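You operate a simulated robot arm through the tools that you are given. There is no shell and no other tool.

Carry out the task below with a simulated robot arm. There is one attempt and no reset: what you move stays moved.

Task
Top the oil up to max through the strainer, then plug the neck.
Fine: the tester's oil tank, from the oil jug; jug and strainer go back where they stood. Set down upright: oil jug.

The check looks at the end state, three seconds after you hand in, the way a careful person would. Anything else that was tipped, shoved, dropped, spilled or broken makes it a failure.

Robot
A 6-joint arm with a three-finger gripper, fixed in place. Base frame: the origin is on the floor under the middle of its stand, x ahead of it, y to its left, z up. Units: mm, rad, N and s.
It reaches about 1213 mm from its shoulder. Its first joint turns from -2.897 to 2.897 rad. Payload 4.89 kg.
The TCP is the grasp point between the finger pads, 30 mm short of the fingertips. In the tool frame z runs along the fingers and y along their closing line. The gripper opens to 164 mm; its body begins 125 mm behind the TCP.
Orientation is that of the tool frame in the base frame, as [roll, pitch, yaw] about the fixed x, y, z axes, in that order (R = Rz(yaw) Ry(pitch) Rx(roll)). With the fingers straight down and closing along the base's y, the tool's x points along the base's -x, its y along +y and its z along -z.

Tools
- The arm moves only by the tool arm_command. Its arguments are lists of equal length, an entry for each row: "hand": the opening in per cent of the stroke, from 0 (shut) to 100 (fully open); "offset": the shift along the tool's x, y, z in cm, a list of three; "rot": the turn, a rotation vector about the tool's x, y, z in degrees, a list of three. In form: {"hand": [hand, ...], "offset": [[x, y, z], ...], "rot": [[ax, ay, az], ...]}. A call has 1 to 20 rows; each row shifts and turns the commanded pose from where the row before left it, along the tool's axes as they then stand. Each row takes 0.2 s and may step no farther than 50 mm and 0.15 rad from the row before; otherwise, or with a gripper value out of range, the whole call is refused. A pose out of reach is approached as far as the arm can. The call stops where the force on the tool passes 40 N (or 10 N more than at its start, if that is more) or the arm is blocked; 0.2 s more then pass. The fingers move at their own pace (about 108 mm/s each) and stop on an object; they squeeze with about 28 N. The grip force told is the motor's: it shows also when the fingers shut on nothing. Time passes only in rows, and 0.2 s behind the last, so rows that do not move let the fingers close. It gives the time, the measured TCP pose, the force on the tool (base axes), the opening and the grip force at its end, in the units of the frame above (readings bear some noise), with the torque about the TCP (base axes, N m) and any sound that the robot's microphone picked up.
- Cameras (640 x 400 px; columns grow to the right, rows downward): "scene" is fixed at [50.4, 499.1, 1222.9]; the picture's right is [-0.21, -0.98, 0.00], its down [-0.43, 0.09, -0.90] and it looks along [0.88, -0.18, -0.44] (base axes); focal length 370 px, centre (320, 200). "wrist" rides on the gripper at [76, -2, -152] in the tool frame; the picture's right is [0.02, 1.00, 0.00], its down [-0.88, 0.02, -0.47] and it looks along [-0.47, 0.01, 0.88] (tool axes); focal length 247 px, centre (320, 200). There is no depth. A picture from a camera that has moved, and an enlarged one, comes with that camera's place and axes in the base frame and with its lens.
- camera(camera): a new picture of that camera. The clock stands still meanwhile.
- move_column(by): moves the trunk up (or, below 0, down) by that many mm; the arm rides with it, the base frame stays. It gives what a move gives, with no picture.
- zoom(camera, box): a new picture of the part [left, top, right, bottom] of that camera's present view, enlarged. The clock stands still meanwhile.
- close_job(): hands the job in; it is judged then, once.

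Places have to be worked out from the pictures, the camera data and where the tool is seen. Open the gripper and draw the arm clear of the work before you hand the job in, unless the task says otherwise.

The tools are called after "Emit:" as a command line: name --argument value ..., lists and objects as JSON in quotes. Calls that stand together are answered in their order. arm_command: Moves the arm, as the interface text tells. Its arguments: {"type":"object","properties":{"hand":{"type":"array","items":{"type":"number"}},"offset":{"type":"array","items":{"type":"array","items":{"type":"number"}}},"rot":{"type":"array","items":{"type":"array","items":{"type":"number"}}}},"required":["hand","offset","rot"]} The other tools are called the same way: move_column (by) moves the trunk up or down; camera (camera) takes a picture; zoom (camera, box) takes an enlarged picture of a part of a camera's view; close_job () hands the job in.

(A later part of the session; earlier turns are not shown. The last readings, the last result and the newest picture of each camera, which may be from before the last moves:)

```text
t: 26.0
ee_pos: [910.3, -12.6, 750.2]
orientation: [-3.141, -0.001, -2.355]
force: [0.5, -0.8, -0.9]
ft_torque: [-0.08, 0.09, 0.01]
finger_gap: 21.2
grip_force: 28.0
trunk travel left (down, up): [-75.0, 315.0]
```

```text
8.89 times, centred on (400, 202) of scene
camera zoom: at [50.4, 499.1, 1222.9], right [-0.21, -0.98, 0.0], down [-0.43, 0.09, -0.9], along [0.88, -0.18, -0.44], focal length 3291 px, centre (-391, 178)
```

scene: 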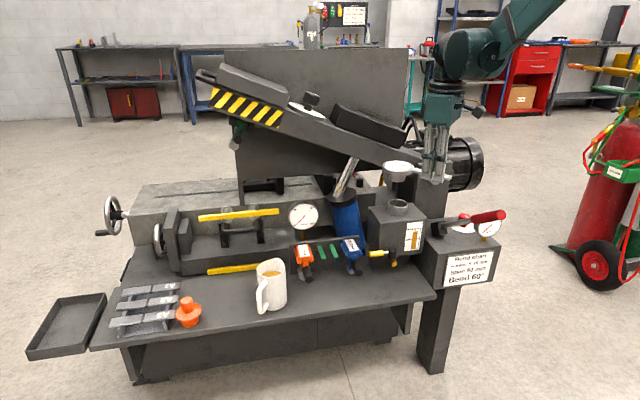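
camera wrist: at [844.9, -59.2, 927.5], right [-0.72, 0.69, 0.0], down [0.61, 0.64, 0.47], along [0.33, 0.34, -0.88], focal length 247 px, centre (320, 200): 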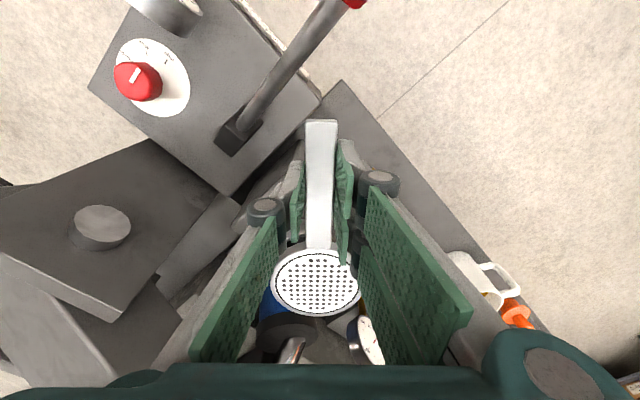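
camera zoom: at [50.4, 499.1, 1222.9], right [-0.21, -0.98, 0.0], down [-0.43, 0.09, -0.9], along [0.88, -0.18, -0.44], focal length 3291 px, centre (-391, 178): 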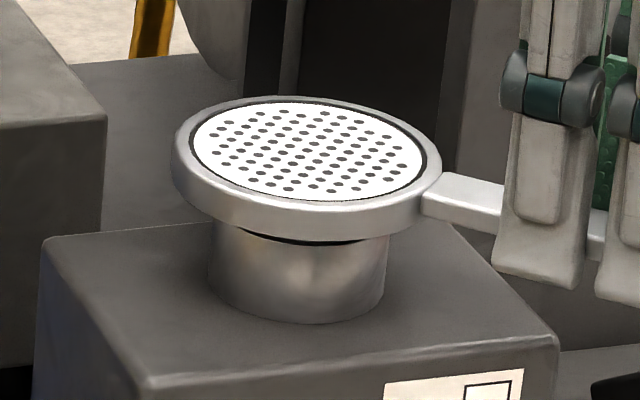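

Emit:
arm_command --hand '[0, 0, 0]' --offset '[[0, 0, 0.15], [0, 0, 0.1], [0, 0, 0]]' --rot '[[0, 0, 0], [0, 0, 0], [0, 0, 0]]'

Emit:
zoom --camera "scene" --box '[375, 180, 425, 225]'

```text
t: 26.8
ee_pos: [910.2, -12.1, 746.9]
orientation: [3.141, -0.001, -2.357]
force: [-0.2, 0.1, -0.6]
ft_torque: [-0.1, 0.08, 0.03]
finger_gap: 21.3
grip_force: 28.1
trunk travel left (down, up): [-75.0, 315.0]
```

```text
8.89 times, centred on (400, 202) of scene
camera zoom: at [50.4, 499.1, 1222.9], right [-0.21, -0.98, 0.0], down [-0.43, 0.09, -0.9], along [0.88, -0.18, -0.44], focal length 3291 px, centre (-391, 178)
```

zoom: 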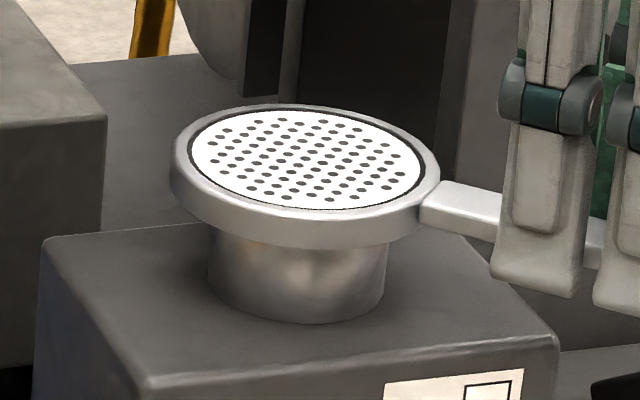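

Almost seated, and no contact force yet. I lower 1–2 mm more.

Emit:
arm_command --hand '[0, 0, 0]' --offset '[[0, 0, 0.1], [0, 0, 0.1], [0, 0, 0]]' --rot '[[0, 0, 0], [0, 0, 0], [0, 0, 0]]'

Emit:
zoom --camera "scene" --box '[375, 180, 425, 225]'

```text
t: 27.6
ee_pos: [910.6, -11.7, 746.3]
orientation: [3.141, 0.0, -2.357]
force: [0.0, -0.2, -1.1]
ft_torque: [-0.08, 0.1, -0.02]
finger_gap: 21.2
grip_force: 28.0
trunk travel left (down, up): [-75.0, 315.0]
```

```text
8.89 times, centred on (400, 202) of scene
camera zoom: at [50.4, 499.1, 1222.9], right [-0.21, -0.98, 0.0], down [-0.43, 0.09, -0.9], along [0.88, -0.18, -0.44], focal length 3291 px, centre (-391, 178)
```

zoom: 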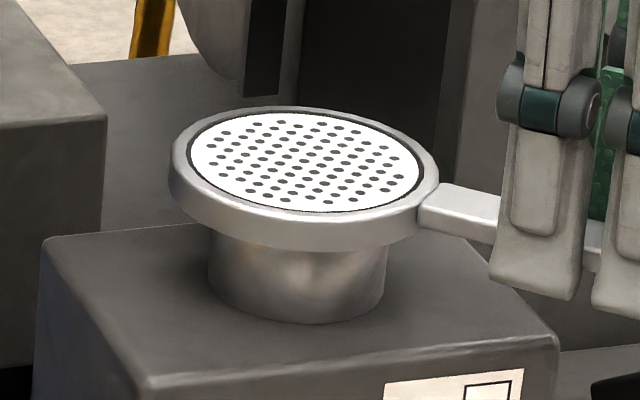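

Emit:
arm_command --hand '[0, 0, 0]' --offset '[[0, 0, 0.1], [0, 0, 0.1], [0, 0, 0]]' --rot '[[0, 0, 0], [0, 0, 0], [0, 0, 0]]'

Emit:
zoom --camera "scene" --box '[375, 180, 425, 225]'

```text
t: 28.4
ee_pos: [909.3, -12.1, 743.6]
orientation: [-3.14, 0.0, -2.355]
force: [0.5, -0.1, -0.5]
ft_torque: [-0.1, 0.07, -0.01]
finger_gap: 21.0
grip_force: 27.8
trunk travel left (down, up): [-75.0, 315.0]
```

```text
8.89 times, centred on (400, 202) of scene
camera zoom: at [50.4, 499.1, 1222.9], right [-0.21, -0.98, 0.0], down [-0.43, 0.09, -0.9], along [0.88, -0.18, -0.44], focal length 3291 px, centre (-391, 178)
```

zoom: 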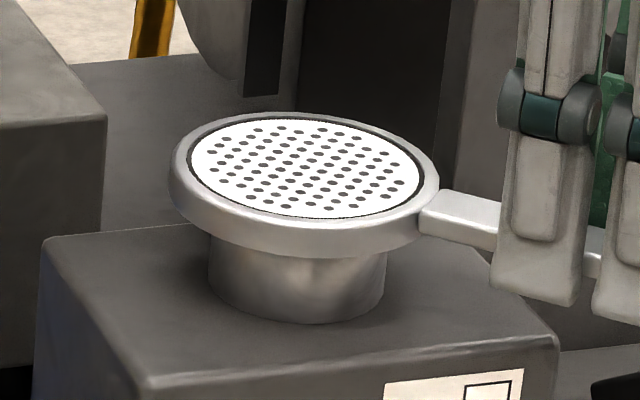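

Emit:
arm_command --hand '[0, 0, 0, 0]' --offset '[[0, 0, 0.1], [0, 0, 0.1], [0, 0, 0.1], [0, 0, 0]]' --rot '[[0, 0, 0], [0, 0, 0], [0, 0, 0], [0, 0, 0]]'

Emit:
zoom --camera "scene" --box '[375, 180, 425, 225]'

```text
t: 29.4
ee_pos: [909.7, -12.3, 741.2]
orientation: [-3.141, 0.001, -2.357]
force: [0.2, 0.1, -1.6]
ft_torque: [-0.1, 0.12, 0.02]
finger_gap: 21.3
grip_force: 27.8
trunk travel left (down, up): [-75.0, 315.0]
```

```text
8.89 times, centred on (400, 202) of scene
camera zoom: at [50.4, 499.1, 1222.9], right [-0.21, -0.98, 0.0], down [-0.43, 0.09, -0.9], along [0.88, -0.18, -0.44], focal length 3291 px, centre (-391, 178)
```

zoom: 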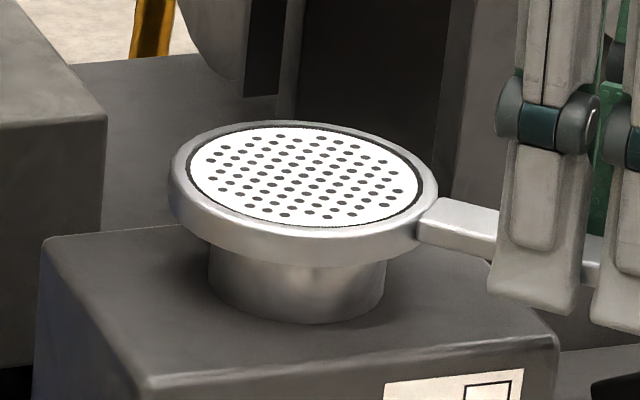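

By the projection it should seat within another 1–2 mm. I continue in small steps.

Emit:
arm_command --hand '[0, 0, 0]' --offset '[[0, 0, 0.08], [0, 0, 0.08], [0, 0, 0]]' --rot '[[0, 0, 0], [0, 0, 0], [0, 0, 0]]'

```text
t: 30.2
ee_pos: [910.5, -12.3, 739.6]
orientation: [-3.141, -0.001, -2.357]
force: [3.6, 1.2, 11.3]
ft_torque: [0.6, -0.67, -0.12]
finger_gap: 21.3
grip_force: 27.9
trunk travel left (down, up): [-75.0, 315.0]
```

Seated: 11 N contact at TCP z≈739.6. I ease the preload off slightly and open the fingers just enough to free the handle.

Emit:
arm_command --hand '[0, 16, 20, 28, 28]' --offset '[[0, 0, -0.08], [0, 0, 0], [0, 0, 0], [0, 0, 0], [0, 0, 0]]' --rot '[[0, 0, 0], [0, 0, 0], [0, 0, 0], [0, 0, 0], [0, 0, 0]]'

Emit:
zoom --camera "scene" --box '[370, 170, 450, 225]'

Emit:
camera --camera "wrist"

```text
t: 31.4
ee_pos: [910.9, -11.4, 739.2]
orientation: [3.141, 0.001, -2.356]
force: [0.1, 0.0, 1.1]
ft_torque: [0.01, 0.02, -0.02]
finger_gap: 45.8
grip_force: 0.0
trunk travel left (down, up): [-75.0, 315.0]
```

```text
7.27 times, centred on (410, 198) of scene
camera zoom: at [50.4, 499.1, 1222.9], right [-0.21, -0.98, 0.0], down [-0.43, 0.09, -0.9], along [0.88, -0.18, -0.44], focal length 2693 px, centre (-334, 218)
```

zoom: 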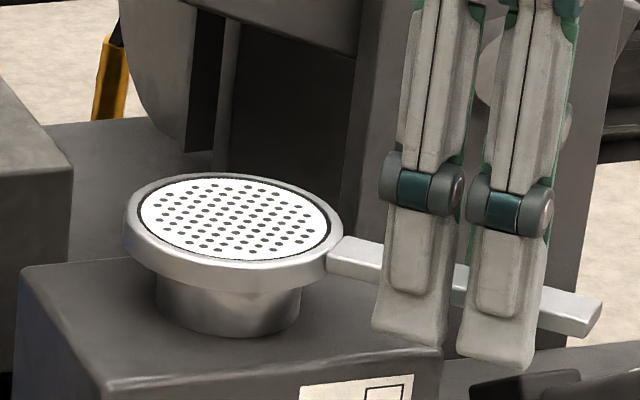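

```text
taken
camera wrist: at [857.2, -65.1, 892.6], right [-0.72, 0.69, 0.0], down [0.61, 0.64, 0.47], along [0.33, 0.34, -0.88], focal length 247 px, centre (320, 200)
```

wrist: 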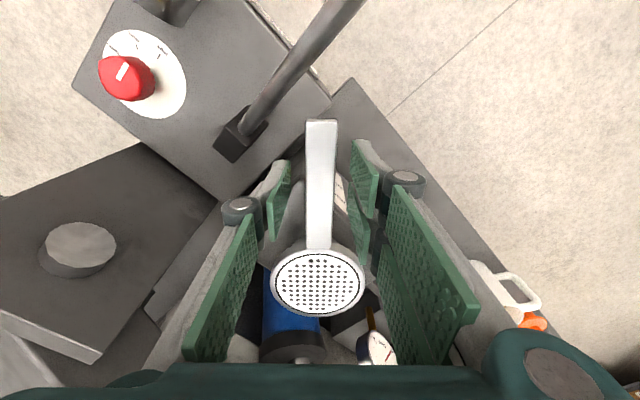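

The strainer is seated and free, sitting level with its handle toward (-x, -y). Now the jug: its handle points about azimuth 157° and its spout about -23°, so I'll grip the body from the handle side. I retreat upward, back off and turn the wrist.

Emit:
arm_command --hand '[28, 28, 28, 28, 28, 35, 40, 50, 60, 60, 60, 60, 60, 60, 60, 60, 60, 60, 60, 60]' --offset '[[0, 0, -2.0], [0, 0, -4], [0, 0, -4.5], [0, 0, -4.5], [0, 0, -4.5], [0, 3.77, 0], [0, 3.77, 0], [0, 3.77, 0], [0, 3.77, 0], [0, 3.77, 0], [0, 3.77, 0], [0, 0, 0], [0, 0, 0], [0, 0, 0], [0, 0, 0], [0, 0, 0], [0, 0, 0], [0, 0, 0], [0, 0, 0], [0, 0, 0]]' --rot '[[0, 0, 0], [0, 0, 0], [0, 0, 0], [0, 0, 0], [0, 0, 0], [0, 0, 0], [0, 0, 0], [0, 0, 0], [0, 0, 0], [0, 0, 0], [0, 0, 0], [0, 0, 7.55], [0, 0, 7.55], [0, 0, 7.55], [0, 0, 7.55], [0, 0, 7.55], [0, 0, 7.55], [0, 0, 7.55], [0, 0, 7.55], [0, 0, 7.6]]'

Emit:
zoom --camera "scene" --box '[360, 160, 460, 270]'

```text
t: 35.6
ee_pos: [750.5, 147.8, 935.4]
orientation: [3.14, -0.001, 2.738]
force: [0.2, 0.4, -0.1]
ft_torque: [0.0, -0.02, -0.01]
finger_gap: 98.4
grip_force: 0.0
trunk travel left (down, up): [-75.0, 315.0]
```

```text
3.64 times, centred on (410, 215) of scene
camera zoom: at [50.4, 499.1, 1222.9], right [-0.21, -0.98, 0.0], down [-0.43, 0.09, -0.9], along [0.88, -0.18, -0.44], focal length 1346 px, centre (-7, 146)
```

zoom: 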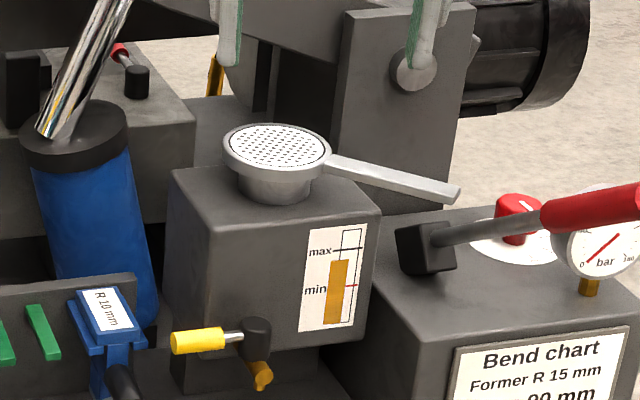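

The strainer stays put on the neck. Now I swing over to the jug side and pitch the hand up 60°, staying high and in front of the bench.

Emit:
arm_command --hand '[75, 75, 75, 75, 75, 75, 75, 75, 75, 75, 75, 75, 75, 75, 75, 75, 75, 75, 75]' --offset '[[1.58, 3.47, 0], [1.58, 3.47, 0], [1.58, 3.47, 0], [1.58, 3.47, 0], [1.58, 3.47, 0], [1.58, 3.47, 0], [1.58, 3.47, 0], [1.58, 3.47, 0], [1.58, 3.47, 0], [1.58, 3.47, 0], [0, 0, 0], [0, 0, 0], [0, 0, 0], [0, 0, 0], [0, 0, 0], [0, 0, 0], [0, 0, 0], [0, 0, 0], [0, 0, 0]]' --rot '[[0, 0, 0], [0, 0, 0], [0, 0, 0], [0, 0, 0], [0, 0, 0], [0, 0, 0], [0, 0, 0], [0, 0, 0], [0, 0, 0], [0, 0, 0], [0, -7.5, 0], [0, -7.5, 0], [0, -7.5, 0], [0, -7.5, 0], [0, -7.5, 0], [0, -7.5, 0], [0, -7.5, 0], [0, -7.5, 0], [0, 0, 0]]'

Emit:
camera --camera "scene"

Emit:
camera --camera "wrist"

```text
t: 39.6
ee_pos: [739.9, 528.3, 934.9]
orientation: [3.14, 1.05, 2.74]
force: [0.8, 0.0, -0.4]
ft_torque: [0.03, 0.02, 0.02]
finger_gap: 122.8
grip_force: 0.0
trunk travel left (down, up): [-75.0, 315.0]
```

```text
taken
```

scene: 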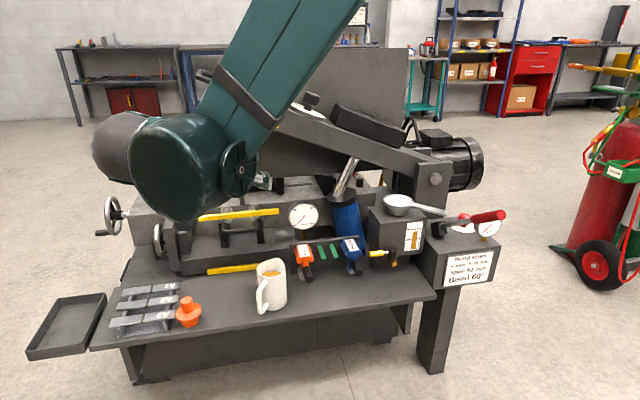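

```text
taken
camera wrist: at [582.3, 595.6, 945.8], right [0.38, 0.92, -0.02], down [0.03, 0.01, 1.0], along [0.92, -0.38, -0.03], focal length 247 px, centre (320, 200)
```

wrist: 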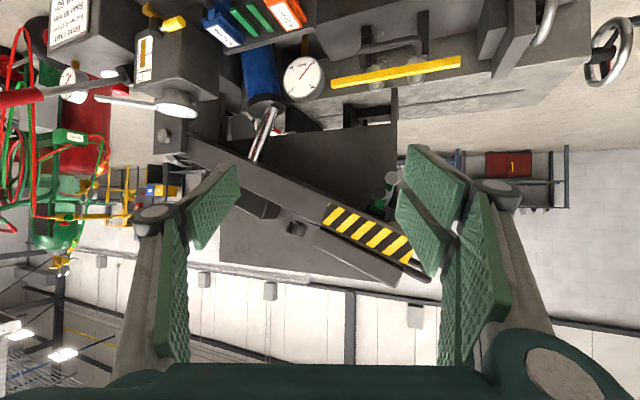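

The pitched pose is fine. I lower straight down in front of the bench to z≈640 and look at the jug.

Emit:
arm_command --hand '[75, 75, 75, 75, 75, 75, 75, 75, 75]' --offset '[[3.2, 0, 1.85], [3.2, 0, 1.85], [3.2, 0, 1.85], [3.2, 0, 1.85], [3.2, 0, 1.85], [3.2, 0, 1.85], [3.2, 0, 1.85], [3.2, 0, 1.85], [0, 0, 0]]' --rot '[[0, 0, 0], [0, 0, 0], [0, 0, 0], [0, 0, 0], [0, 0, 0], [0, 0, 0], [0, 0, 0], [0, 0, 0], [0, 0, 0]]'

Emit:
camera --camera "scene"

Emit:
camera --camera "wrist"

```text
t: 41.6
ee_pos: [740.9, 528.7, 640.3]
orientation: [3.141, 1.047, 2.741]
force: [0.2, 0.1, 0.2]
ft_torque: [0.05, 0.03, 0.03]
finger_gap: 123.0
grip_force: 0.1
trunk travel left (down, up): [-75.0, 315.0]
```

```text
taken
```

scene: 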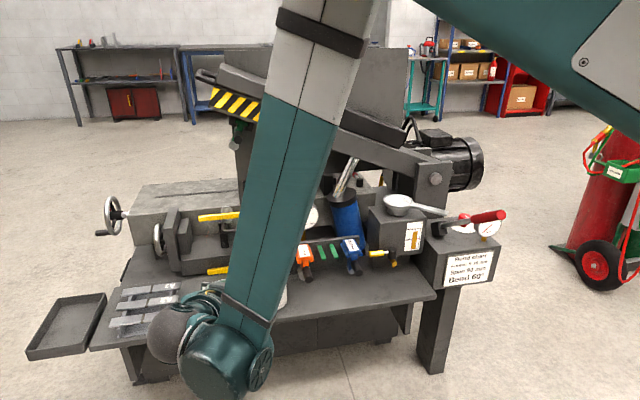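

```text
taken
camera wrist: at [583.1, 594.8, 651.2], right [0.38, 0.92, -0.02], down [0.04, 0.01, 1.0], along [0.92, -0.38, -0.03], focal length 247 px, centre (320, 200)
```

wrist: 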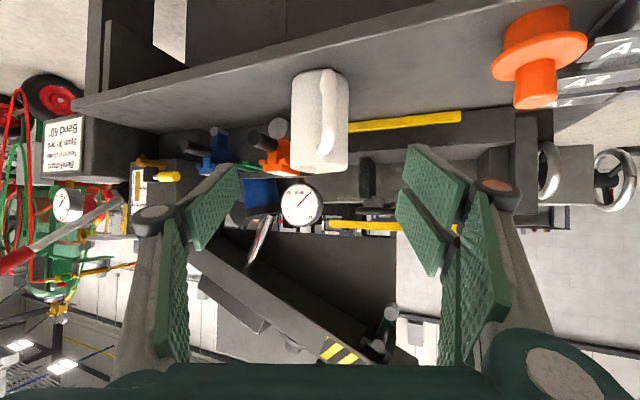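

The jug is seen from its handle side, nearly centred. I zoom to measure the handle direction and heights.

Emit:
zoom --camera "wrist" --box '[270, 50, 370, 190]'

```text
2.86 times, centred on (320, 120) of wrist
camera zoom: at [583.1, 594.8, 651.2], right [0.38, 0.92, -0.02], down [0.04, 0.01, 1.0], along [0.92, -0.38, -0.03], focal length 706 px, centre (320, 429)
```

zoom: 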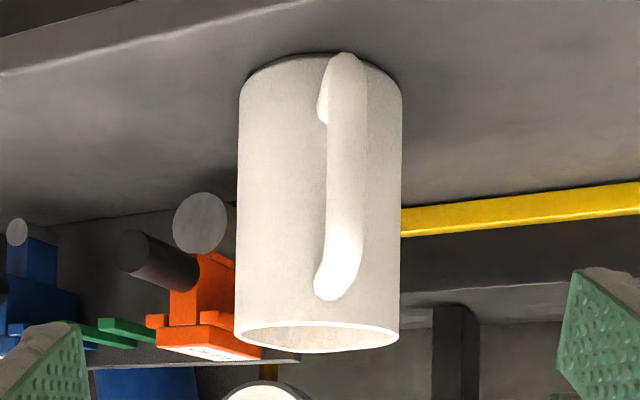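

Measured: jug axis ≈ (898, 463), base z≈482, rim z≈598. I turn to azimuth -27° and move to a stand-off point 150 mm in front of it at mid height.

Emit:
arm_command --hand '[75, 75, 75, 75, 75]' --offset '[[0, 0, 0], [2.57, 0.43, 2.24], [2.57, 0.43, 2.24], [2.56, 0.42, 2.25], [0, 0, 0]]' --rot '[[3.55, 0, 2.05], [0, 0, 0], [0, 0, 0], [0, 0, 0], [0, 0, 0]]'

Emit:
camera --camera "wrist"

Emit:
camera --camera "scene"

```text
t: 42.8
ee_pos: [761.3, 531.7, 538.9]
orientation: [3.141, 1.047, 2.669]
force: [0.1, -0.3, 0.2]
ft_torque: [0.0, 0.06, 0.04]
finger_gap: 122.8
grip_force: 0.1
trunk travel left (down, up): [-75.0, 315.0]
```

```text
taken
camera wrist: at [609.5, 609.2, 549.4], right [0.45, 0.9, -0.02], down [0.04, 0.0, 1.0], along [0.89, -0.45, -0.03], focal length 247 px, centre (320, 200)
```

wrist: 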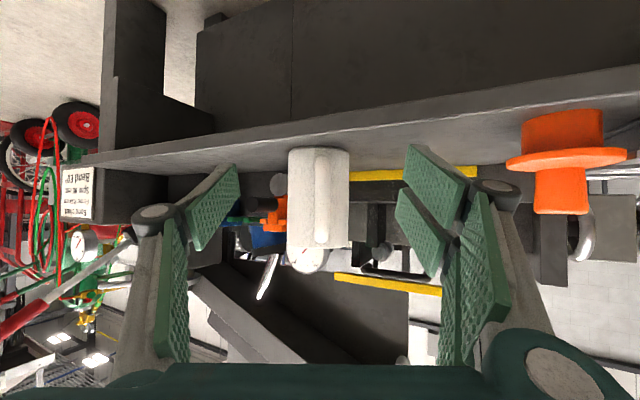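

```text
taken
```

scene: 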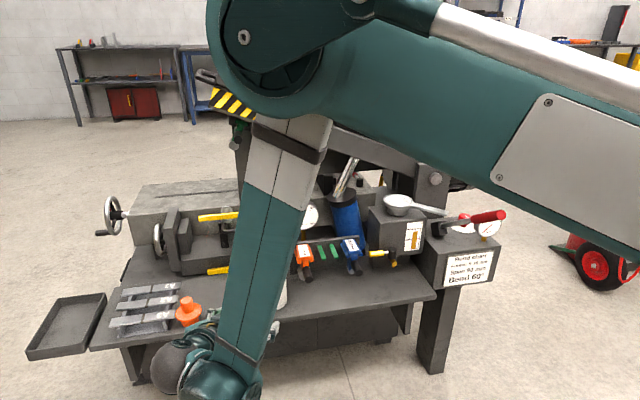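

The jug is centred between the open fingers and the handle points at the palm. I advance horizontally about 120 mm, then check.

Emit:
arm_command --hand '[75, 75, 75, 75, 75, 75]' --offset '[[-1.53, -0.03, 2.65], [-1.53, -0.03, 2.65], [-1.53, -0.03, 2.65], [-1.53, 0, 2.65], [-0.75, 0, 1.3], [0, 0, 0]]' --rot '[[0, 0, 0], [0, 0, 0], [0, 0, 0], [0, 0, 0], [0, 0, 0], [0, 0, 0]]'

Emit:
camera --camera "wrist"

Emit:
zoom --camera "scene" --box '[150, 220, 330, 360]'

```text
t: 44.2
ee_pos: [886.0, 470.2, 539.6]
orientation: [3.142, 1.047, 2.67]
force: [-0.3, 0.7, 0.7]
ft_torque: [-0.03, -0.01, -0.02]
finger_gap: 122.9
grip_force: 0.2
trunk travel left (down, up): [-75.0, 315.0]
```

```text
taken
camera wrist: at [733.6, 547.2, 550.8], right [0.45, 0.9, -0.02], down [0.04, 0.0, 1.0], along [0.89, -0.45, -0.03], focal length 247 px, centre (320, 200)
```

wrist: 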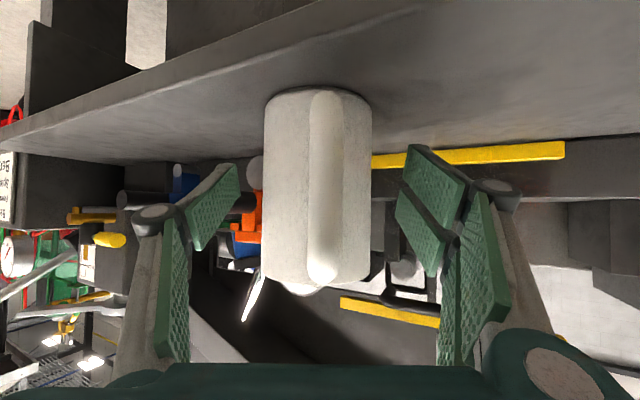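

```text
2.86 times, centred on (240, 290) of scene
camera zoom: at [50.4, 499.1, 1222.9], right [-0.21, -0.98, 0.0], down [-0.43, 0.09, -0.9], along [0.88, -0.18, -0.44], focal length 1058 px, centre (549, -57)
```

zoom: 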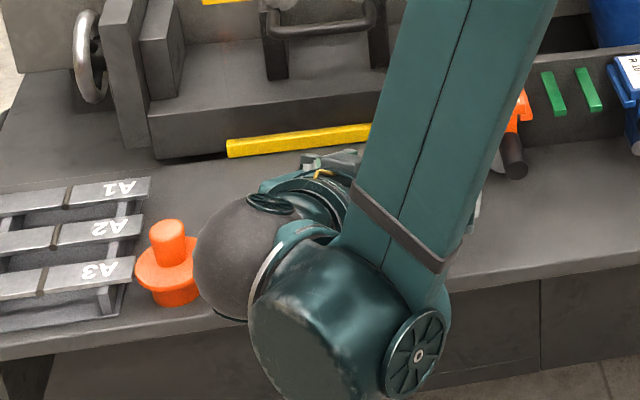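

The jug is centred; its axis is about 8 mm ahead of the TCP. I advance that much and close the hand gently.

Emit:
arm_command --hand '[75, 65, 58, 53, 48, 40, 30, 30]' --offset '[[-0.4, -0.1, 0.69], [0, 0, 0], [0, 0, 0], [0, 0, 0], [0, 0, 0], [0, 0, 0], [0, 0, 0], [0, 0, 0]]' --rot '[[0, 0, 0], [0, 0, 0], [0, 0, 0], [0, 0, 0], [0, 0, 0], [0, 0, 0], [0, 0, 0], [0, 0, 0]]'

Emit:
camera --camera "wrist"

```text
t: 46.0
ee_pos: [892.6, 465.2, 539.1]
orientation: [-3.141, 1.048, 2.668]
force: [0.9, -0.9, 2.4]
ft_torque: [0.09, -0.12, -0.05]
finger_gap: 76.4
grip_force: 27.9
trunk travel left (down, up): [-75.0, 315.0]
```

```text
taken
camera wrist: at [739.6, 542.8, 550.1], right [0.45, 0.9, -0.02], down [0.04, 0.0, 1.0], along [0.89, -0.45, -0.03], focal length 247 px, centre (320, 200)
```

wrist: 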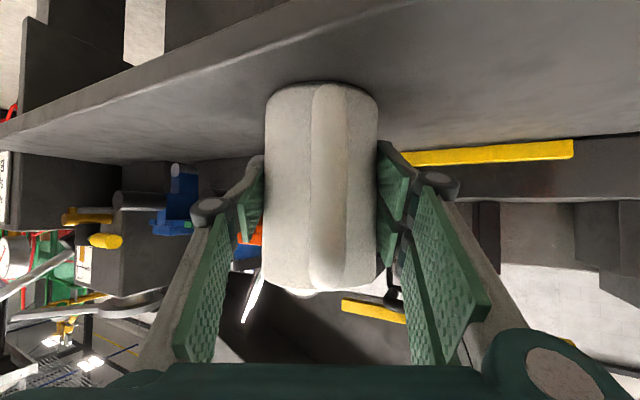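

Gripped: gap 76.4 mm, 27.9 N. The jug's home pose is TCP (892.6, 465.2, 539.1). I lift slowly and check for slip.

Emit:
arm_command --hand '[20, 20, 20, 20, 20, 20]' --offset '[[0, 0, 0], [-0.43, 0, -0.25], [-0.87, 0, -0.5], [-1.3, 0, -0.75], [-1.3, 0, -0.75], [0, 0, 0]]' --rot '[[0, 0, 0], [0, 0, 0], [0, 0, 0], [0, 0, 0], [0, 0, 0], [0, 0, 0]]'

Emit:
camera --camera "wrist"

Emit:
camera --camera "scene"

```text
t: 47.4
ee_pos: [892.6, 463.4, 582.2]
orientation: [-3.141, 1.046, 2.67]
force: [-0.1, 0.1, -5.5]
ft_torque: [-0.08, -0.06, 0.02]
finger_gap: 75.9
grip_force: 28.1
trunk travel left (down, up): [-75.0, 315.0]
```

```text
taken
camera wrist: at [739.6, 541.6, 594.3], right [0.45, 0.9, -0.02], down [0.04, 0.0, 1.0], along [0.89, -0.45, -0.03], focal length 247 px, centre (320, 200)
```

wrist: 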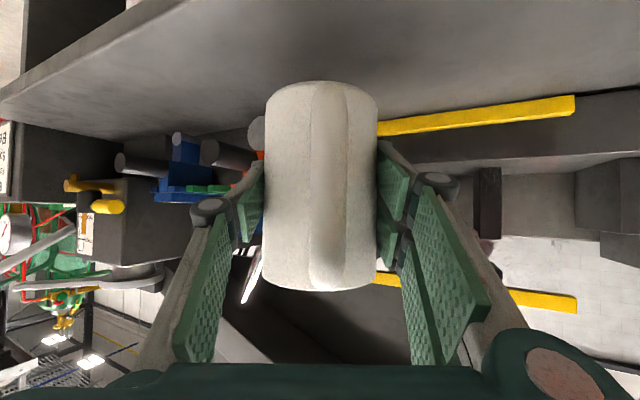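

```text
taken
```

scene: 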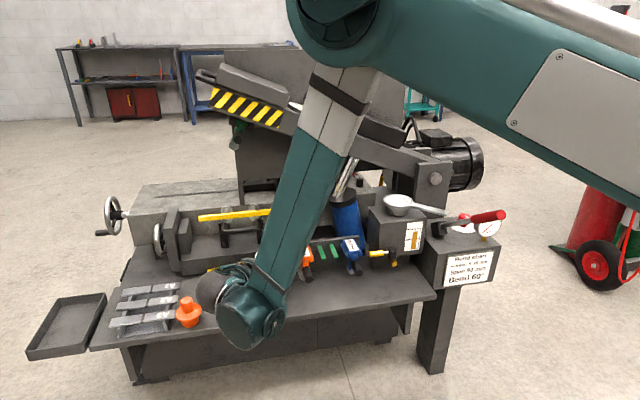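

The jug weighs about 0.55 kg and hasn't slipped. I carry it upright, raising and backing off first, then over toward the tank at moderate speed.

Emit:
arm_command --hand '[20, 20, 20, 20, 20, 20, 20, 20, 20, 20, 20]' --offset '[[-0.96, 0, -1.0], [-1.92, 0, -2.03], [-1.92, 0, -2.03], [-1.92, 0, -2.03], [-1.92, 0, -2.03], [-1.92, 0, -2.03], [-1.92, 0, -2.03], [-1.92, 0, -2.03], [-1.92, 0, -2.03], [-1.92, 0, -2.03], [-0.96, 0, -1.0]]' --rot '[[0, 0, 0], [0, 0, 0], [0, 0, 0], [0, 0, 0], [0, 0, 0], [0, 0, 0], [0, 0, 0], [0, 0, 0], [0, 0, 0], [0, 0, 0], [0, 0, 0]]'

Emit:
arm_command --hand '[20, 20, 20, 20, 20, 20, 20, 20, 20, 20, 20, 20, 20, 20]' --offset '[[-0.42, -1.3, 0.73], [-0.84, -2.6, 1.46], [-0.84, -2.6, 1.46], [-0.84, -2.6, 1.46], [-0.84, -2.6, 1.46], [-0.84, -2.6, 1.46], [-0.84, -2.6, 1.46], [-0.84, -2.6, 1.46], [-0.84, -2.6, 1.46], [-0.84, -2.6, 1.46], [-0.84, -2.6, 1.46], [-0.84, -2.6, 1.46], [-0.42, -1.3, 0.73], [0, 0, 0]]' --rot '[[0, 0, 0], [0, 0, 0], [0, 0, 0], [0, 0, 0], [0, 0, 0], [0, 0, 0], [0, 0, 0], [0, 0, 0], [0, 0, 0], [0, 0, 0], [0, 0, 0], [0, 0, 0], [0, 0, 0], [0, 0, 0]]'

Emit:
camera --camera "scene"

Emit:
camera --camera "wrist"

```text
t: 49.8
ee_pos: [819.4, 501.3, 850.0]
orientation: [-3.141, 1.048, 2.67]
force: [0.2, 0.4, -5.0]
ft_torque: [-0.09, -0.05, -0.03]
finger_gap: 75.7
grip_force: 28.3
trunk travel left (down, up): [-75.0, 315.0]
```

```text
t: 52.8
ee_pos: [858.5, 129.6, 850.5]
orientation: [-3.14, 1.047, 2.668]
force: [-0.3, 0.0, -5.9]
ft_torque: [-0.03, -0.07, 0.01]
finger_gap: 75.5
grip_force: 28.1
trunk travel left (down, up): [-75.0, 315.0]
```

```text
taken
```

scene: 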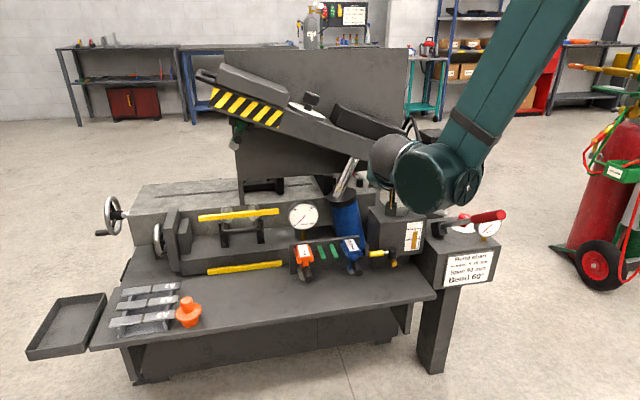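

```text
taken
camera wrist: at [705.6, 207.3, 861.6], right [0.44, 0.9, -0.02], down [0.04, 0.0, 1.0], along [0.89, -0.45, -0.03], focal length 247 px, centre (320, 200)
```

wrist: 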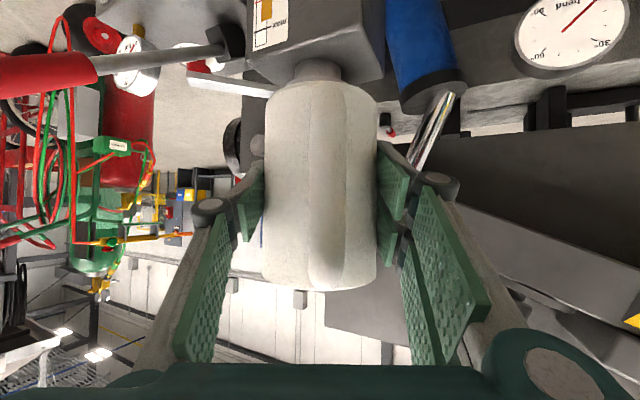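

The jug hangs upright with the tank just ahead. I tilt it about 22° in place, still short of pouring, and look before approaching the strainer.

Emit:
arm_command --hand '[20, 20, 20, 20, 20, 20, 20]' --offset '[[0, 0, 0], [0, 0, 0], [0, 0, 0], [0, 0, 0], [0, 0, 0], [0, 0, 0], [0, 0, 0]]' --rot '[[0, 2, 0], [0, 4, 0], [0, 5, 0], [0, 5, 0], [0, 4, 0], [0, 2, 0], [0, 0, 0]]'

Emit:
camera --camera "scene"

Emit:
camera --camera "wrist"

```text
t: 54.4
ee_pos: [859.1, 129.8, 850.0]
orientation: [-3.141, 0.663, 2.67]
force: [0.1, 0.7, -4.8]
ft_torque: [-0.04, -0.05, 0.02]
finger_gap: 75.6
grip_force: 27.7
trunk travel left (down, up): [-75.0, 315.0]
```

```text
taken
```

scene: 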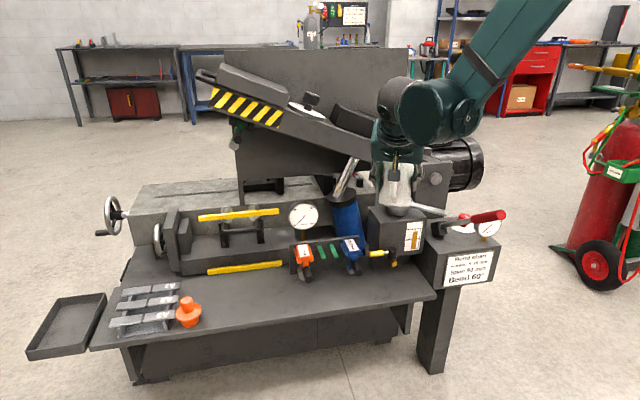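

```text
taken
camera wrist: at [720.9, 200.6, 924.8], right [0.44, 0.9, -0.01], down [0.37, -0.17, 0.91], along [0.82, -0.41, -0.4], focal length 247 px, centre (320, 200)
```

wrist: 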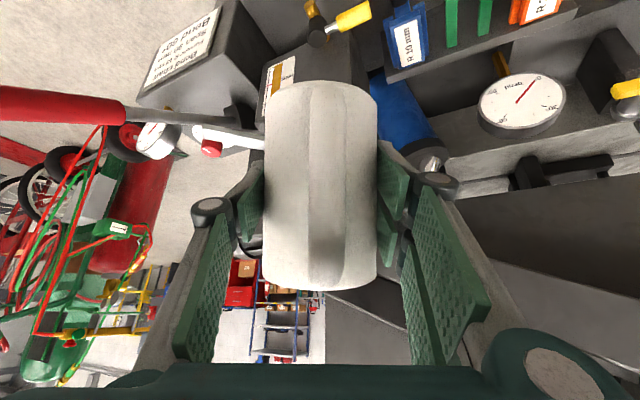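

Emit:
zoom --camera "scene" --box '[355, 140, 455, 265]'

```text
3.20 times, centred on (405, 202) of scene
camera zoom: at [50.4, 499.1, 1222.9], right [-0.21, -0.98, 0.0], down [-0.43, 0.09, -0.9], along [0.88, -0.18, -0.44], focal length 1185 px, centre (48, 192)
```

zoom: 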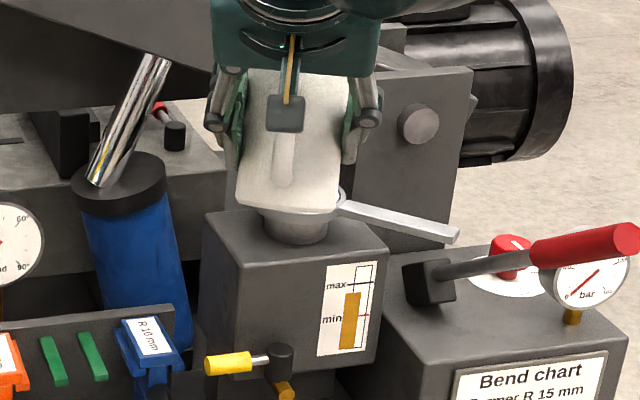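

The gauge stays visible past the jug. I now bring the lip over the strainer, keeping the tilt at 22°, with the TCP at about (902, 101, 790).

Emit:
arm_command --hand '[20, 20, 20, 20, 20, 20]' --offset '[[-0.05, -0.08, 1.0], [-0.09, -0.15, 1.97], [-0.09, -0.15, 1.97], [-0.09, -0.15, 1.97], [-0.04, -0.08, 0.98], [0, 0, 0]]' --rot '[[0, 0, 0], [0, 0, 0], [0, 0, 0], [0, 0, 0], [0, 0, 0], [0, 0, 0]]'

Emit:
zoom --camera "scene" --box '[355, 140, 455, 265]'

Emit:
camera --camera "wrist"

```text
t: 55.8
ee_pos: [902.7, 100.4, 790.3]
orientation: [-3.142, 0.663, 2.669]
force: [1.2, -0.7, -5.6]
ft_torque: [-0.03, -0.04, 0.0]
finger_gap: 75.7
grip_force: 28.0
trunk travel left (down, up): [-75.0, 315.0]
```

```text
3.20 times, centred on (405, 202) of scene
camera zoom: at [50.4, 499.1, 1222.9], right [-0.21, -0.98, 0.0], down [-0.43, 0.09, -0.9], along [0.88, -0.18, -0.44], focal length 1185 px, centre (48, 192)
```

zoom: 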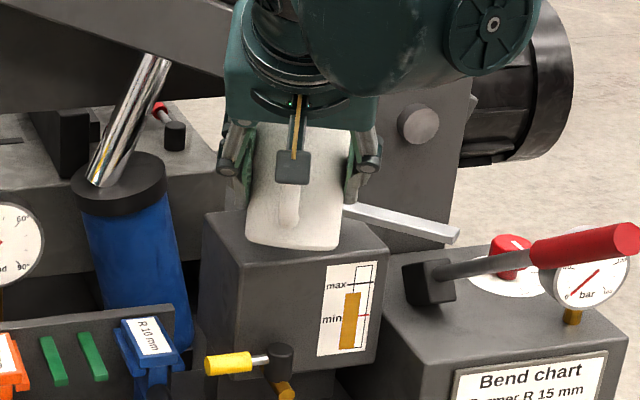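

```text
taken
camera wrist: at [764.3, 171.7, 864.2], right [0.44, 0.9, -0.01], down [0.37, -0.17, 0.92], along [0.82, -0.41, -0.4], focal length 247 px, centre (320, 200)
```

wrist: 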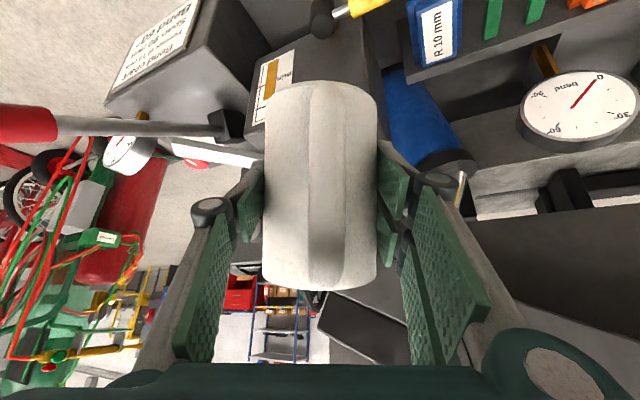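

The lip lines up with the strainer in the camera's lateral direction. I start tilting slowly toward the pour angle, reading the gauge after each step.

Emit:
arm_command --hand '[20, 20, 20, 20, 20, 20]' --offset '[[0, 0, 0], [0, 0, 0], [0, 0, 0], [0, 0, 0], [0, 0, 0], [0, 0, 0]]' --rot '[[0, 2, 0], [0, 2, 0], [0, 2, 0], [0, 2, 0], [0, 0, 0], [0, 0, 0]]'

Emit:
zoom --camera "scene" --box '[390, 205, 440, 260]'

Emit:
zoom --camera "scene" --box '[355, 140, 455, 265]'

```text
t: 57.2
ee_pos: [902.5, 101.7, 789.7]
orientation: [-3.141, 0.523, 2.669]
force: [0.6, 0.5, -5.5]
ft_torque: [-0.05, -0.05, 0.01]
finger_gap: 75.4
grip_force: 28.4
trunk travel left (down, up): [-75.0, 315.0]
```

```text
7.27 times, centred on (415, 232) of scene
camera zoom: at [50.4, 499.1, 1222.9], right [-0.21, -0.98, 0.0], down [-0.43, 0.09, -0.9], along [0.88, -0.18, -0.44], focal length 2693 px, centre (-371, -36)
```

zoom: 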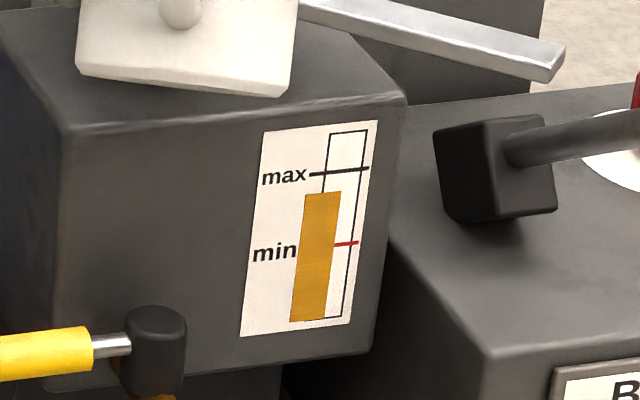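

```text
3.20 times, centred on (405, 202) of scene
camera zoom: at [50.4, 499.1, 1222.9], right [-0.21, -0.98, 0.0], down [-0.43, 0.09, -0.9], along [0.88, -0.18, -0.44], focal length 1185 px, centre (48, 192)
```

zoom: 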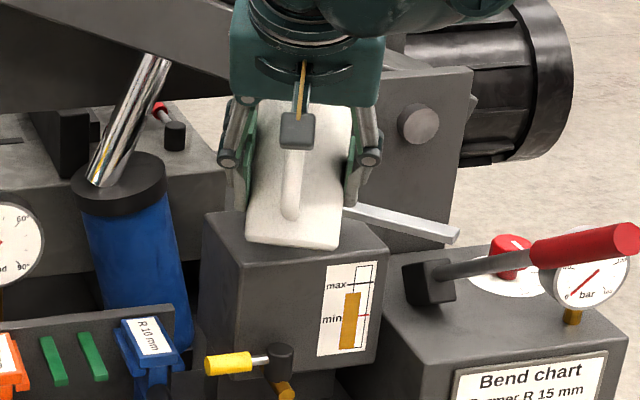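

No flow yet at 30° of tilt. Gauge bar top is at row 193 against max ≈172 and min ≈244, so I continue in 2° steps.

Emit:
arm_command --hand '[20, 20, 20, 20]' --offset '[[0, 0, 0], [0, 0, 0], [0, 0, 0], [0, 0, 0]]' --rot '[[0, 1.5, 0], [0, 1.5, 0], [0, 0, 0], [0, 0, 0]]'

Emit:
zoom --camera "scene" --box '[390, 205, 440, 260]'

```text
t: 58.2
ee_pos: [902.2, 101.2, 790.1]
orientation: [3.141, 0.471, 2.672]
force: [-0.3, -0.2, -5.5]
ft_torque: [-0.02, -0.05, -0.03]
finger_gap: 75.5
grip_force: 27.7
trunk travel left (down, up): [-75.0, 315.0]
```

```text
7.27 times, centred on (415, 232) of scene
camera zoom: at [50.4, 499.1, 1222.9], right [-0.21, -0.98, 0.0], down [-0.43, 0.09, -0.9], along [0.88, -0.18, -0.44], focal length 2693 px, centre (-371, -36)
```

zoom: 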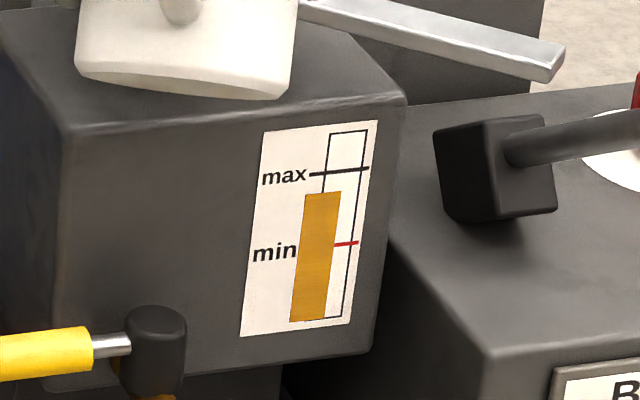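

No change at 33°. I go on.

Emit:
arm_command --hand '[20, 20, 20, 20]' --offset '[[0, 0, 0], [0, 0, 0], [0, 0, 0], [0, 0, 0]]' --rot '[[0, 1.5, 0], [0, 1.5, 0], [0, 0, 0], [0, 0, 0]]'

Emit:
zoom --camera "scene" --box '[370, 170, 440, 260]'

Emit:
camera --camera "wrist"

```text
t: 59.2
ee_pos: [902.6, 101.9, 790.5]
orientation: [3.141, 0.419, 2.668]
force: [0.1, 0.9, -5.0]
ft_torque: [-0.03, -0.05, 0.0]
finger_gap: 75.6
grip_force: 27.6
trunk travel left (down, up): [-75.0, 315.0]
```

```text
4.44 times, centred on (405, 215) of scene
camera zoom: at [50.4, 499.1, 1222.9], right [-0.21, -0.98, 0.0], down [-0.43, 0.09, -0.9], along [0.88, -0.18, -0.44], focal length 1646 px, centre (-58, 133)
```

zoom: 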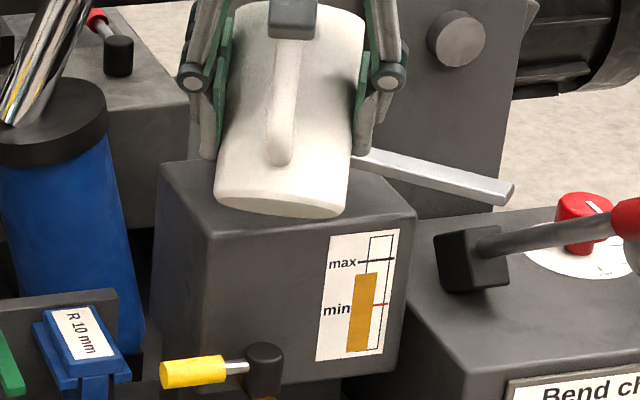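

```text
taken
camera wrist: at [784.2, 161.9, 899.6], right [0.44, 0.9, -0.01], down [0.55, -0.26, 0.79], along [0.71, -0.35, -0.61], focal length 247 px, centre (320, 200)
```

wrist: 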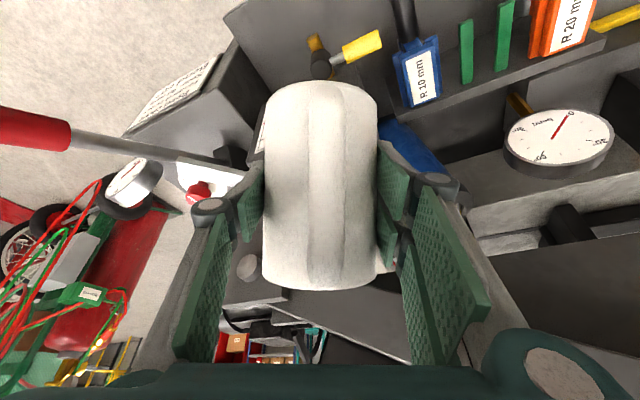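

Emit:
zoom --camera "wrist" --box '[250, 200, 410, 300]'

```text
4.00 times, centred on (330, 250) of wrist
camera zoom: at [784.2, 161.9, 899.6], right [0.44, 0.9, -0.01], down [0.55, -0.26, 0.79], along [0.71, -0.35, -0.61], focal length 988 px, centre (280, 0)
```

zoom: 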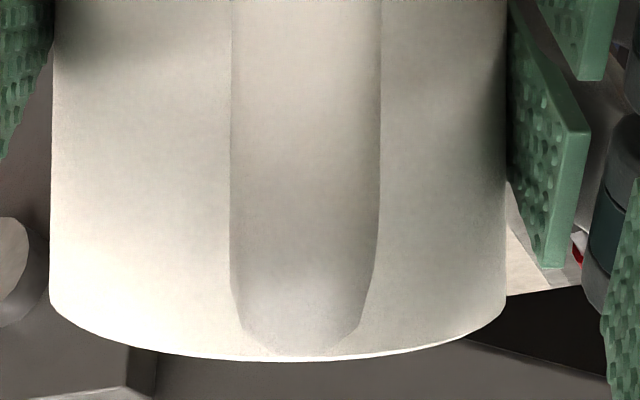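

That was only background. I continue tilting in small steps.

Emit:
arm_command --hand '[20, 20, 20, 20]' --offset '[[0, 0, 0], [0, 0, 0], [0, 0, 0], [0, 0, 0]]' --rot '[[0, 1.5, 0], [0, 1.5, 0], [0, 0, 0], [0, 0, 0]]'

Emit:
zoom --camera "scene" --box '[390, 205, 440, 260]'

```text
t: 60.2
ee_pos: [902.1, 102.2, 790.7]
orientation: [-3.141, 0.366, 2.669]
force: [0.2, 0.5, -3.9]
ft_torque: [-0.02, -0.08, 0.0]
finger_gap: 75.7
grip_force: 28.0
trunk travel left (down, up): [-75.0, 315.0]
```

```text
7.27 times, centred on (415, 232) of scene
camera zoom: at [50.4, 499.1, 1222.9], right [-0.21, -0.98, 0.0], down [-0.43, 0.09, -0.9], along [0.88, -0.18, -0.44], focal length 2693 px, centre (-371, -36)
```

zoom: 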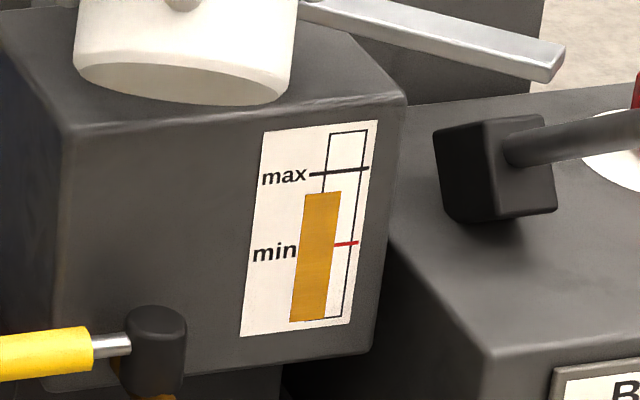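

The force reading dipped slightly, so I hold still for a moment to see whether that is noise or flow.

Emit:
arm_command --hand '[20, 20]' --offset '[[0, 0, 0], [0, 0, 0]]' --rot '[[0, 0, 0], [0, 0, 0]]'

Emit:
zoom --camera "scene" --box '[360, 150, 450, 265]'

```text
t: 60.8
ee_pos: [903.1, 100.6, 790.3]
orientation: [-3.14, 0.367, 2.669]
force: [-0.5, 0.7, -5.2]
ft_torque: [-0.04, -0.07, 0.02]
finger_gap: 75.7
grip_force: 28.3
trunk travel left (down, up): [-75.0, 315.0]
```

```text
3.48 times, centred on (405, 208) of scene
camera zoom: at [50.4, 499.1, 1222.9], right [-0.21, -0.98, 0.0], down [-0.43, 0.09, -0.9], along [0.88, -0.18, -0.44], focal length 1288 px, centre (24, 174)
```

zoom: 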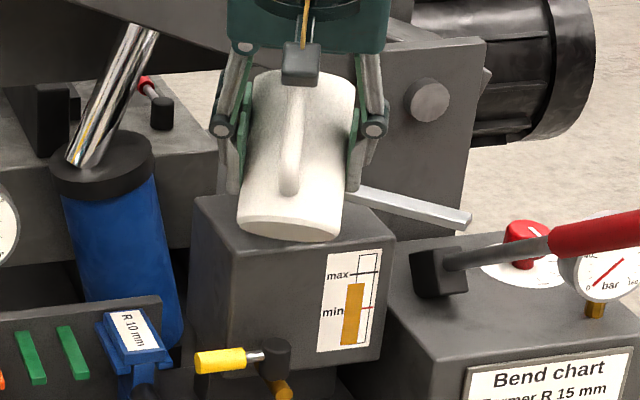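

It was noise: the reading is back at -5.2 N with the gauge unchanged. I continue.

Emit:
arm_command --hand '[20, 20, 20, 20]' --offset '[[0, 0, 0], [0, 0, 0], [0, 0, 0], [0, 0, 0]]' --rot '[[0, 1.25, 0], [0, 1.25, 0], [0, 0, 0], [0, 0, 0]]'

Emit:
zoom --camera "scene" --box '[390, 205, 440, 260]'

```text
t: 61.8
ee_pos: [902.3, 101.2, 791.4]
orientation: [-3.141, 0.322, 2.667]
force: [-0.2, -0.7, -5.2]
ft_torque: [-0.06, -0.06, 0.03]
finger_gap: 76.0
grip_force: 28.0
trunk travel left (down, up): [-75.0, 315.0]
```

```text
7.27 times, centred on (415, 232) of scene
camera zoom: at [50.4, 499.1, 1222.9], right [-0.21, -0.98, 0.0], down [-0.43, 0.09, -0.9], along [0.88, -0.18, -0.44], focal length 2693 px, centre (-371, -36)
```

zoom: 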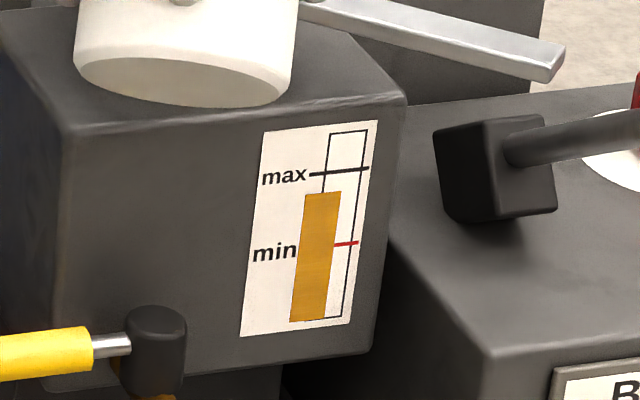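

Emit:
arm_command --hand '[20, 20, 20, 20]' --offset '[[0, 0, 0], [0, 0, 0], [0, 0, 0], [0, 0, 0]]' --rot '[[0, 1.25, 0], [0, 1.25, 0], [0, 0, 0], [0, 0, 0]]'

Emit:
zoom --camera "scene" --box '[370, 180, 440, 260]'

```text
t: 62.8
ee_pos: [902.0, 101.6, 791.4]
orientation: [3.141, 0.278, 2.668]
force: [-0.3, 1.0, -5.6]
ft_torque: [-0.01, -0.07, -0.03]
finger_gap: 75.6
grip_force: 28.0
trunk travel left (down, up): [-75.0, 315.0]
```

```text
5.00 times, centred on (405, 220) of scene
camera zoom: at [50.4, 499.1, 1222.9], right [-0.21, -0.98, 0.0], down [-0.43, 0.09, -0.9], along [0.88, -0.18, -0.44], focal length 1851 px, centre (-105, 100)
```

zoom: 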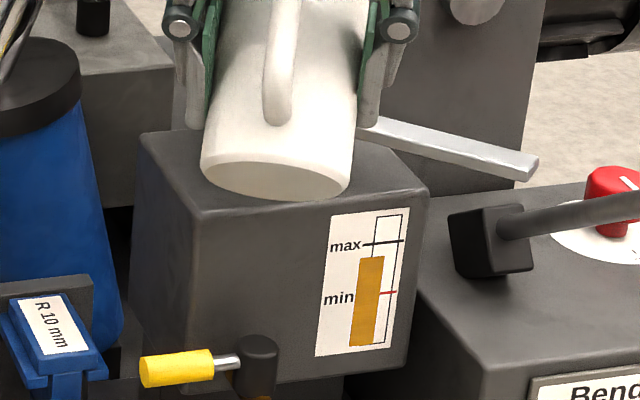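

Emit:
arm_command --hand '[20, 20, 20, 20]' --offset '[[0, 0, 0], [0, 0, 0], [0, 0, 0], [0, 0, 0]]' --rot '[[0, 1.25, 0], [0, 1.25, 0], [0, 0, 0], [0, 0, 0]]'

Emit:
zoom --camera "scene" --box '[390, 205, 440, 260]'

```text
t: 63.8
ee_pos: [901.2, 101.5, 791.1]
orientation: [-3.14, 0.237, 2.67]
force: [0.1, 0.5, -4.8]
ft_torque: [-0.02, -0.04, 0.0]
finger_gap: 75.6
grip_force: 28.0
trunk travel left (down, up): [-75.0, 315.0]
```

```text
7.27 times, centred on (415, 232) of scene
camera zoom: at [50.4, 499.1, 1222.9], right [-0.21, -0.98, 0.0], down [-0.43, 0.09, -0.9], along [0.88, -0.18, -0.44], focal length 2693 px, centre (-371, -36)
```

zoom: 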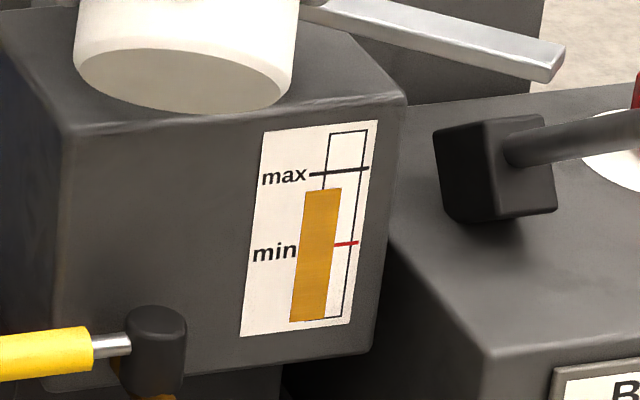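

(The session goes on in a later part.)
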